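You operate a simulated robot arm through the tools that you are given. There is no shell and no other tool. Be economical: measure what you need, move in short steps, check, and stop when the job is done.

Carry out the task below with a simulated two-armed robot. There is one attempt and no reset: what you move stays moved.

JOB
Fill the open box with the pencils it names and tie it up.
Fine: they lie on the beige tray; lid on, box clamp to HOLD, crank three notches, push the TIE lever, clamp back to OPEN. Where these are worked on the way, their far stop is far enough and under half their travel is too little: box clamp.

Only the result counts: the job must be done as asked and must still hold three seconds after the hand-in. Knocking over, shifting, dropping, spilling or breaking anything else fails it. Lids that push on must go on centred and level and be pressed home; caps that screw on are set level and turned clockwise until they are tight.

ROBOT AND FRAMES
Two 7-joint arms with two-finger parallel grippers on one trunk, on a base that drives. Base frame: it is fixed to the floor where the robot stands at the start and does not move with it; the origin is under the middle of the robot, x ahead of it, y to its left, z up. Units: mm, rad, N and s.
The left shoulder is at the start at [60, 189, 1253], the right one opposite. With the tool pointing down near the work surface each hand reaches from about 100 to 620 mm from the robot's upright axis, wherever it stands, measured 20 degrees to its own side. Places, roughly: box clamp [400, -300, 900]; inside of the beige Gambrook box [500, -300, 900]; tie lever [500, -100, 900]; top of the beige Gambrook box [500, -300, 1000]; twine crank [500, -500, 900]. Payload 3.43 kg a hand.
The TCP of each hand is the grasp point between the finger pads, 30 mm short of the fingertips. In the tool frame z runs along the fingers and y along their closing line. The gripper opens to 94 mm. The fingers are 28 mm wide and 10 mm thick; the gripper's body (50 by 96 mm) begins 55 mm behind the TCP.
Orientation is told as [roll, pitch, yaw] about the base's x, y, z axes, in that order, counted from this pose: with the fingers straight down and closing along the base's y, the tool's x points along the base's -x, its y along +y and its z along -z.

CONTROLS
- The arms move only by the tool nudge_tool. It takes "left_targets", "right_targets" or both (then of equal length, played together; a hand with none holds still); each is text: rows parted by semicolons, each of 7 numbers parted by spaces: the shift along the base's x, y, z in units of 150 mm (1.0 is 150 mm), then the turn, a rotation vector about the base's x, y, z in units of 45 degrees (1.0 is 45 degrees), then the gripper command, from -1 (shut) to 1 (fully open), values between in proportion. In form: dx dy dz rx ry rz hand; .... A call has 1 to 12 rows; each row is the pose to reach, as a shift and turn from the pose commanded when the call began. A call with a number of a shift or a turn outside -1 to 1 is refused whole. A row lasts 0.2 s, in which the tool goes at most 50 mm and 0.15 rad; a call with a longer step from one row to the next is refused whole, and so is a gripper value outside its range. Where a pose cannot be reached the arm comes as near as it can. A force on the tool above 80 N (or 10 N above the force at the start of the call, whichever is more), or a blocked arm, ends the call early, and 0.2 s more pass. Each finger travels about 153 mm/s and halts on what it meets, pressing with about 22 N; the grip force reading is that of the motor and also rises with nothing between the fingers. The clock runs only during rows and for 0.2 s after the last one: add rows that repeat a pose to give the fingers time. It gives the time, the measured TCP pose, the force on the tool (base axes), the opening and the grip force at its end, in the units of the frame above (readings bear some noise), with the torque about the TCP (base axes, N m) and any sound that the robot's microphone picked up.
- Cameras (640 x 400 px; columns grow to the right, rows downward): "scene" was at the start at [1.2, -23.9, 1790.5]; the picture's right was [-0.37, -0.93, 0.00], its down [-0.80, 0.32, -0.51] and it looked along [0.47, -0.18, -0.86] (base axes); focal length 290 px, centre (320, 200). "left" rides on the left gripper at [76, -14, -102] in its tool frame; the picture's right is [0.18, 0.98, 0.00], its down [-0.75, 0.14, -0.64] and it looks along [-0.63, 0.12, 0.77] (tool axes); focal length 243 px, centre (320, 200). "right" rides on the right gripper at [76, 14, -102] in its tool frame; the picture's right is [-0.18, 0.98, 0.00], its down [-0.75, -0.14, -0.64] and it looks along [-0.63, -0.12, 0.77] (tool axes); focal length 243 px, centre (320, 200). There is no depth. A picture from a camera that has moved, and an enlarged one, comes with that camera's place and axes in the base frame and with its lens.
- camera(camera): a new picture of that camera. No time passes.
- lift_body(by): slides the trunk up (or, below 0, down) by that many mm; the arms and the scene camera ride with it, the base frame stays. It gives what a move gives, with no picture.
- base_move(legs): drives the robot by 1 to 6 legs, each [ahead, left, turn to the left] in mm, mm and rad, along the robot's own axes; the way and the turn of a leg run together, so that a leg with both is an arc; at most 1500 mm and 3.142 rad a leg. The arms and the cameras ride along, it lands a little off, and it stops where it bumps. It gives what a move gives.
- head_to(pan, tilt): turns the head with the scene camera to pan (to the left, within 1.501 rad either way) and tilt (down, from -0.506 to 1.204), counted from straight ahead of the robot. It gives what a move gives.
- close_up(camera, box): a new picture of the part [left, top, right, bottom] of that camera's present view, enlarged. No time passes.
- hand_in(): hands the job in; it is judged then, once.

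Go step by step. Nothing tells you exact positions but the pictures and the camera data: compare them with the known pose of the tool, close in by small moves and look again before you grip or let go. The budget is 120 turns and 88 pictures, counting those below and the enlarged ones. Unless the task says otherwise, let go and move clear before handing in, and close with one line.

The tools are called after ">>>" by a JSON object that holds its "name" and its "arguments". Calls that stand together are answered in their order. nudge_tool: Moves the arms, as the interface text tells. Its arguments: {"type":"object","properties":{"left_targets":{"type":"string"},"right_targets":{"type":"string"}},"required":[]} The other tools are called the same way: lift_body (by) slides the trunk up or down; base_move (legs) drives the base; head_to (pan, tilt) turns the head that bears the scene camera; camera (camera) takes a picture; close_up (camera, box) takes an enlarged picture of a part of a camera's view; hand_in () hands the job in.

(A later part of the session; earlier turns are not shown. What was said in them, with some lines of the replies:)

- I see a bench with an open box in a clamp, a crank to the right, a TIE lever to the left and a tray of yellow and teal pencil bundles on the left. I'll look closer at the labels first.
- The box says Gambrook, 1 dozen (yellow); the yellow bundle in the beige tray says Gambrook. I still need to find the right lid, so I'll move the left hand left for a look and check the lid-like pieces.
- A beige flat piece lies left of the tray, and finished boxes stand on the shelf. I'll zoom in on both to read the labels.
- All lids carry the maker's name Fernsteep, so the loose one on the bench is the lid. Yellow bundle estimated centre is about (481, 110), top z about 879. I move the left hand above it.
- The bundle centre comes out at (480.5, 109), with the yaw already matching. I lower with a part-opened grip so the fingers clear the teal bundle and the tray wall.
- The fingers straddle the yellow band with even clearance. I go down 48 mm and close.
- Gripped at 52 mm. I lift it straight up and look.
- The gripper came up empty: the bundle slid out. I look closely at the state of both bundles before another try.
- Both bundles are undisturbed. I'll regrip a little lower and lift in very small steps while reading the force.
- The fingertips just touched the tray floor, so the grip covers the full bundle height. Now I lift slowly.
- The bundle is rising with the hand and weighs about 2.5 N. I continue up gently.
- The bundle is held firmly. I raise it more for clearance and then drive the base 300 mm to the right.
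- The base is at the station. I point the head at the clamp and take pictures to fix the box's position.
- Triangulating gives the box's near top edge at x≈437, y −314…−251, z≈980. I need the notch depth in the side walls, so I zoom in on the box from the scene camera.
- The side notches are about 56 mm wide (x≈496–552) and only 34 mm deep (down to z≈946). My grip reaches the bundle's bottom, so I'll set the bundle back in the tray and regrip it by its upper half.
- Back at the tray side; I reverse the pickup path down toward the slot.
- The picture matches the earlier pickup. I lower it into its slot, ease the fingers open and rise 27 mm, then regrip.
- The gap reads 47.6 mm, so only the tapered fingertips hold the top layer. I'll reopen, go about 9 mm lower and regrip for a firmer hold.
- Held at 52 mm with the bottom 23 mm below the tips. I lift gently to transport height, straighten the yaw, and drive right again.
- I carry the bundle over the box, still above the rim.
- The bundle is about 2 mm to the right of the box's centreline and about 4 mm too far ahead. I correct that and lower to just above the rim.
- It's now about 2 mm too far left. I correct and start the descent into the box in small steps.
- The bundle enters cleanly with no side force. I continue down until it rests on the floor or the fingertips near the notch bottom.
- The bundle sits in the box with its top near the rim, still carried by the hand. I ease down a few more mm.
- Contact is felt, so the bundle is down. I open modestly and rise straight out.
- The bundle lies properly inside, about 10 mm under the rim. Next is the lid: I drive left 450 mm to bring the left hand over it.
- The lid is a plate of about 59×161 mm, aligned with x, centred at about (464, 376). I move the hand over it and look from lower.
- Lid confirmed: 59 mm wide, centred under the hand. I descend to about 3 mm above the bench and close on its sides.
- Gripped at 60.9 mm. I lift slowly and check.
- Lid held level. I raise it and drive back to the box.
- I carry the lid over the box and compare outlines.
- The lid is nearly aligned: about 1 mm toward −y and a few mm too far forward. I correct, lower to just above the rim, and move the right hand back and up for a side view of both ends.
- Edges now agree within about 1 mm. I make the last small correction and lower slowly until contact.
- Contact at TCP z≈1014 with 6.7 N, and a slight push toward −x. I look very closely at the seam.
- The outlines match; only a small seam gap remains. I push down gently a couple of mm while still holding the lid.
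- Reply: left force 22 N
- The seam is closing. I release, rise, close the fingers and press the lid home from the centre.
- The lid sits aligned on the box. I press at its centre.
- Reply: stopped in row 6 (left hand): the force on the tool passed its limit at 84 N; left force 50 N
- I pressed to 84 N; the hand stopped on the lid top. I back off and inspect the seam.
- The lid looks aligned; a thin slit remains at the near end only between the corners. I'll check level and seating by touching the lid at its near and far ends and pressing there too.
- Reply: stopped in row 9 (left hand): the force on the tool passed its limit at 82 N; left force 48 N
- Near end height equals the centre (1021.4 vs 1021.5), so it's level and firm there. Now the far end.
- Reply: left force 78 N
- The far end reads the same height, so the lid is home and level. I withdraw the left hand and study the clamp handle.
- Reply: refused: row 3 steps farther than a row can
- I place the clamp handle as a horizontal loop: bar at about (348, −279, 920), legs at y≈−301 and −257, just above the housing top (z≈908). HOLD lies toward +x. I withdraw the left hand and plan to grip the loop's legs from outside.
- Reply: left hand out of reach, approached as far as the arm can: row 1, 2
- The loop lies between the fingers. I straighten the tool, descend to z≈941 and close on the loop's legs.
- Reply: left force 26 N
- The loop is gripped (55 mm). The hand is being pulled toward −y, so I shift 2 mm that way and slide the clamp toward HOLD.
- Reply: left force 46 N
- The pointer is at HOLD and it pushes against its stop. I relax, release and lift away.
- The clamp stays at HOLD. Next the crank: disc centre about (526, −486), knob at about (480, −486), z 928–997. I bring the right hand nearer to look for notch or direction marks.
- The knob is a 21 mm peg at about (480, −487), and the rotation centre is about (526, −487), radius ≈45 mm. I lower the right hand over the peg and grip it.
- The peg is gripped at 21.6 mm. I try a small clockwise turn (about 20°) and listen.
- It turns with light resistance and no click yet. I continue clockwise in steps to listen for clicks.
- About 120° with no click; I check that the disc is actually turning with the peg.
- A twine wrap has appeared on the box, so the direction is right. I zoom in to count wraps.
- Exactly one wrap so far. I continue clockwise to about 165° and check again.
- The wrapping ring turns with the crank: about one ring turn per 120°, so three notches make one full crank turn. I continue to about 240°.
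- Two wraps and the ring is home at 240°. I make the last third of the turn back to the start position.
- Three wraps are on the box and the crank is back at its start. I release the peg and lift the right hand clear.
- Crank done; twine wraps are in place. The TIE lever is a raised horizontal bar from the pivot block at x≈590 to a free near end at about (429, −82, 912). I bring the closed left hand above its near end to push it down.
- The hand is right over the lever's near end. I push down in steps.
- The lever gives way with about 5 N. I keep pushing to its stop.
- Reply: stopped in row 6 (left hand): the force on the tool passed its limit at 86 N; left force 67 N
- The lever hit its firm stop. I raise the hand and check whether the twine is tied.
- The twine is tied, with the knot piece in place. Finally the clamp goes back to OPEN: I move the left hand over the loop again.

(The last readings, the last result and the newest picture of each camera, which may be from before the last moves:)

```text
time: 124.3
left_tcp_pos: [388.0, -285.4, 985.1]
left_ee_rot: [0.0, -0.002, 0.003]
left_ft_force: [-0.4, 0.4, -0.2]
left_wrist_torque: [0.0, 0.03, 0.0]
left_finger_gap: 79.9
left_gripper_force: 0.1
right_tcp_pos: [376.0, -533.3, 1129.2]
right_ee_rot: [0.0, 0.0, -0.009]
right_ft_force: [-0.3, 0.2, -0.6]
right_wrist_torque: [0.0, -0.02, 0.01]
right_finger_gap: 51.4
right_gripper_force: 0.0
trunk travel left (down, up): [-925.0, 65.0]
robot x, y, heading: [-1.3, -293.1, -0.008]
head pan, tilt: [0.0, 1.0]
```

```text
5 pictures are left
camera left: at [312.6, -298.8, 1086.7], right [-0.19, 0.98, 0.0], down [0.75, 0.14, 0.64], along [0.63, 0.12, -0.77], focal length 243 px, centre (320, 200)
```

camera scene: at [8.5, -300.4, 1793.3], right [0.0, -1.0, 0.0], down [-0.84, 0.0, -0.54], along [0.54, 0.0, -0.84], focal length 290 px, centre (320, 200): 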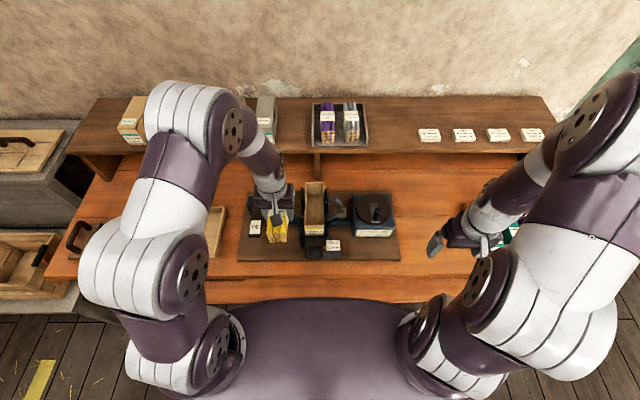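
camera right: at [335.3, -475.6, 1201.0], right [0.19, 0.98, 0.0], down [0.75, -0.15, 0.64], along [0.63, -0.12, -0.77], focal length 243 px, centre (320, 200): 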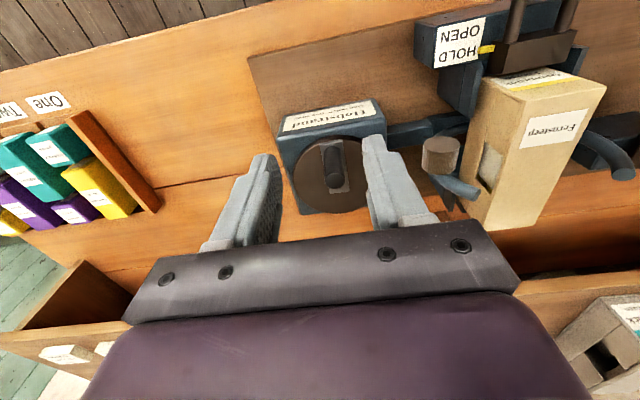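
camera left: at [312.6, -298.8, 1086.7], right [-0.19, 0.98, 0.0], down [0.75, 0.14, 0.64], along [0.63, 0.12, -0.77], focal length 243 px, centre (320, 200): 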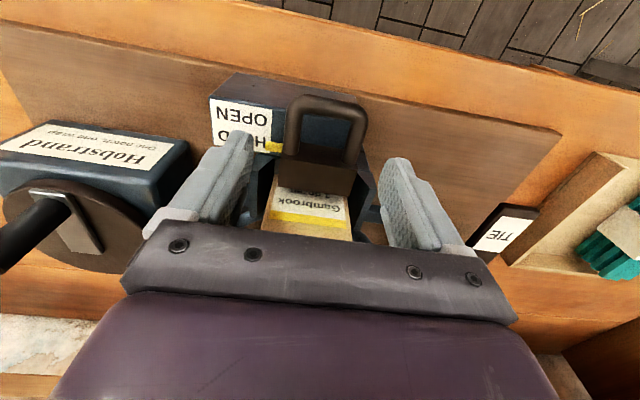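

The loop is centred between the fingers (bar at x≈367). I descend, grip, and pull toward OPEN.

>>> {"name": "nudge_tool", "arguments": {"left_targets": "0 0.01 -0.1 0 0 0 0.7; 0 0.01 -0.2 0 0 0 0.7; 0 0.01 -0.27 0 0 0 0.7; 0 0.01 -0.292 0 0 0 0.7; 0 0.01 -0.292 0 0 0 0.7; 0 0.01 -0.292 0 0 0 0.3; 0 0.01 -0.292 0 0 0 -1; 0 0.01 -0.292 0 0 0 -1; 0 0.01 -0.292 0 0 0 -1"}}

>>> {"name": "nudge_tool", "arguments": {"left_targets": "-0.03 0 0 0 0 0 -1; -0.06 0 0 0 0 0 -1; -0.09 0 0 0 0 0 -1; -0.12 0 0 0 0 0 -1; -0.15 0 0 0 0 0 -1; -0.175 0 0 0 0 0 -1; -0.175 0 0 0 0 0 -1"}}

>>> {"name": "close_up", "arguments": {"camera": "scene", "box": [275, 170, 395, 255]}}

```text
time: 126.3
left_tcp_pos: [387.3, -284.2, 942.1]
left_ee_rot: [-0.001, 0.0, 0.002]
left_ft_force: [-3.8, -3.8, -4.5]
left_wrist_torque: [-0.47, 0.06, -0.01]
left_finger_gap: 55.8
left_gripper_force: 44.9
right_tcp_pos: [376.1, -531.9, 1130.0]
right_ee_rot: [0.0, 0.001, -0.007]
right_ft_force: [0.3, -0.4, 0.1]
right_wrist_torque: [0.0, 0.03, 0.01]
right_finger_gap: 51.6
right_gripper_force: 0.1
trunk travel left (down, up): [-925.0, 65.0]
robot x, y, heading: [-3.1, -294.4, -0.006]
head pan, tilt: [0.0, 1.0]
```

```text
time: 127.9
left_tcp_pos: [369.3, -283.7, 941.5]
left_ee_rot: [-0.006, -0.003, 0.005]
left_ft_force: [31.7, 5.3, 3.1]
left_wrist_torque: [0.1, -1.08, 0.92]
left_finger_gap: 55.5
left_gripper_force: 45.2
right_tcp_pos: [380.4, -532.1, 1130.0]
right_ee_rot: [-0.001, 0.003, -0.007]
right_ft_force: [0.5, 1.3, 0.4]
right_wrist_torque: [0.02, 0.0, 0.02]
right_finger_gap: 51.7
right_gripper_force: 0.0
trunk travel left (down, up): [-925.0, 65.0]
robot x, y, heading: [2.9, -291.7, -0.008]
head pan, tilt: [0.0, 1.0]
```

```text
4.71 times, centred on (335, 212) of scene
camera zoom: at [14.4, -291.5, 1793.3], right [-0.01, -1.0, 0.0], down [-0.84, 0.01, -0.54], along [0.54, 0.0, -0.84], focal length 1364 px, centre (249, 141)
```

zoom: 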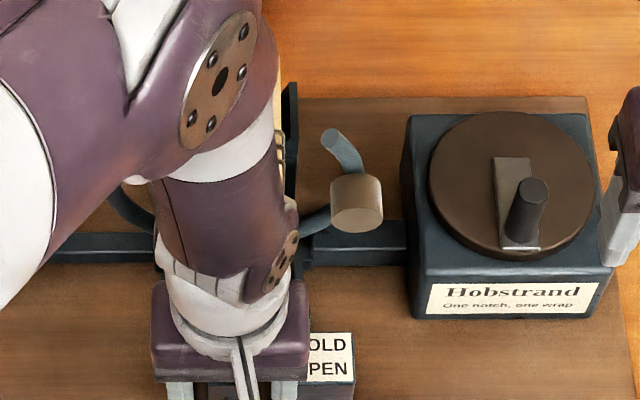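

It has moved 18 mm back and pulls against its stop. I release, lift away and check the pointer.

>>> {"name": "nudge_tool", "arguments": {"left_targets": "0.03 0 0 0 0 0 -0.2; 0.04 0 0 0 0 0 0.6; 0.04 0 0 0 0 0 0.7; 0.04 0 0.1 0 0 0 0.7; 0.04 0 0.35 0 0 0 0.7; 0 0 0.65 0 0 0 0.7; -0.1 0.2 0.9 0 0 0 0.7; -0.2 0.5 1 0 0 0 0.7; -0.2 0.8 1 0 0 0 0.7; -0.2 1 1 0 0 0 0.7"}}

>>> {"name": "close_up", "arguments": {"camera": "scene", "box": [235, 160, 405, 265]}}

```text
refused: row 7 steps farther than a row can; nothing moved
```

```text
3.76 times, centred on (320, 212) of scene
camera zoom: at [14.4, -291.5, 1793.3], right [-0.01, -1.0, 0.0], down [-0.84, 0.01, -0.54], along [0.54, 0.0, -0.84], focal length 1092 px, centre (320, 153)
```

zoom: 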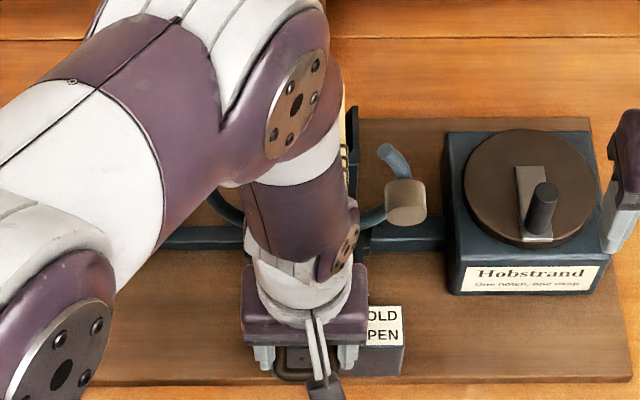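

That move was refused for one long step, so I repeat it with smaller steps.

>>> {"name": "nudge_tool", "arguments": {"left_targets": "0.03 0 0 0 0 0 -0.2; 0.04 0 0 0 0 0 0.6; 0.04 0 0 0 0 0 0.7; 0.04 0 0.1 0 0 0 0.7; 0.04 0 0.35 0 0 0 0.7; 0 0 0.6 0 0 0 0.7; -0.05 0.12 0.8 0 0 0 0.7; -0.1 0.35 0.95 0 0 0 0.7; -0.15 0.65 1 0 0 0 0.7; -0.2 0.95 1 0 0 0 0.7"}}

>>> {"name": "close_up", "arguments": {"camera": "scene", "box": [235, 160, 405, 265]}}

```text
time: 130.1
left_tcp_pos: [331.4, -139.4, 1089.2]
left_ee_rot: [-0.001, 0.0, 0.0]
left_ft_force: [0.0, -0.6, 0.7]
left_wrist_torque: [-0.02, 0.0, 0.01]
left_finger_gap: 79.9
left_gripper_force: 0.1
right_tcp_pos: [375.4, -531.6, 1130.6]
right_ee_rot: [-0.001, 0.0, -0.007]
right_ft_force: [-0.3, 0.7, 0.1]
right_wrist_torque: [0.01, -0.02, 0.03]
right_finger_gap: 52.0
right_gripper_force: 0.1
trunk travel left (down, up): [-925.0, 65.0]
robot x, y, heading: [0.6, -286.5, -0.007]
head pan, tilt: [0.0, 1.0]
```

```text
3.76 times, centred on (320, 212) of scene
camera zoom: at [6.9, -290.7, 1793.3], right [-0.01, -1.0, 0.0], down [-0.84, 0.01, -0.54], along [0.54, 0.0, -0.84], focal length 1092 px, centre (320, 153)
```

zoom: 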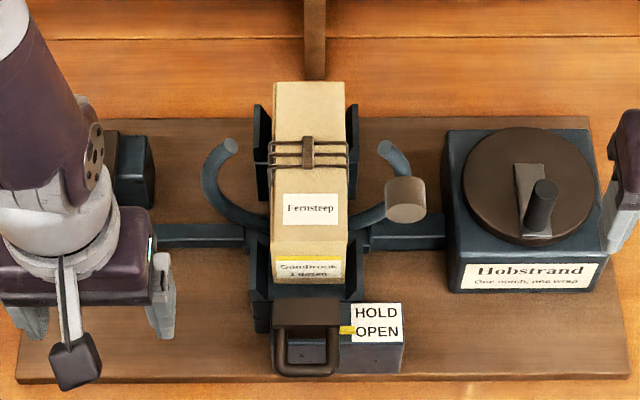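

The pointer is back at OPEN, the lid is on level, the three wraps are tied, and both hands are clear, so I hand in.

>>> {"name": "hand_in", "arguments": {}}

```text
The job is handed in.
```

The job is handed in: the Gambrook box holds its dozen yellow pencils, the lid is pressed home and level, three wraps of twine are tied, and the clamp is back at OPEN. On the first try the bundle slid out of the gripper in the tray. It came to no visible harm, nor did the teal bundle beside it, and I regripped it lower.
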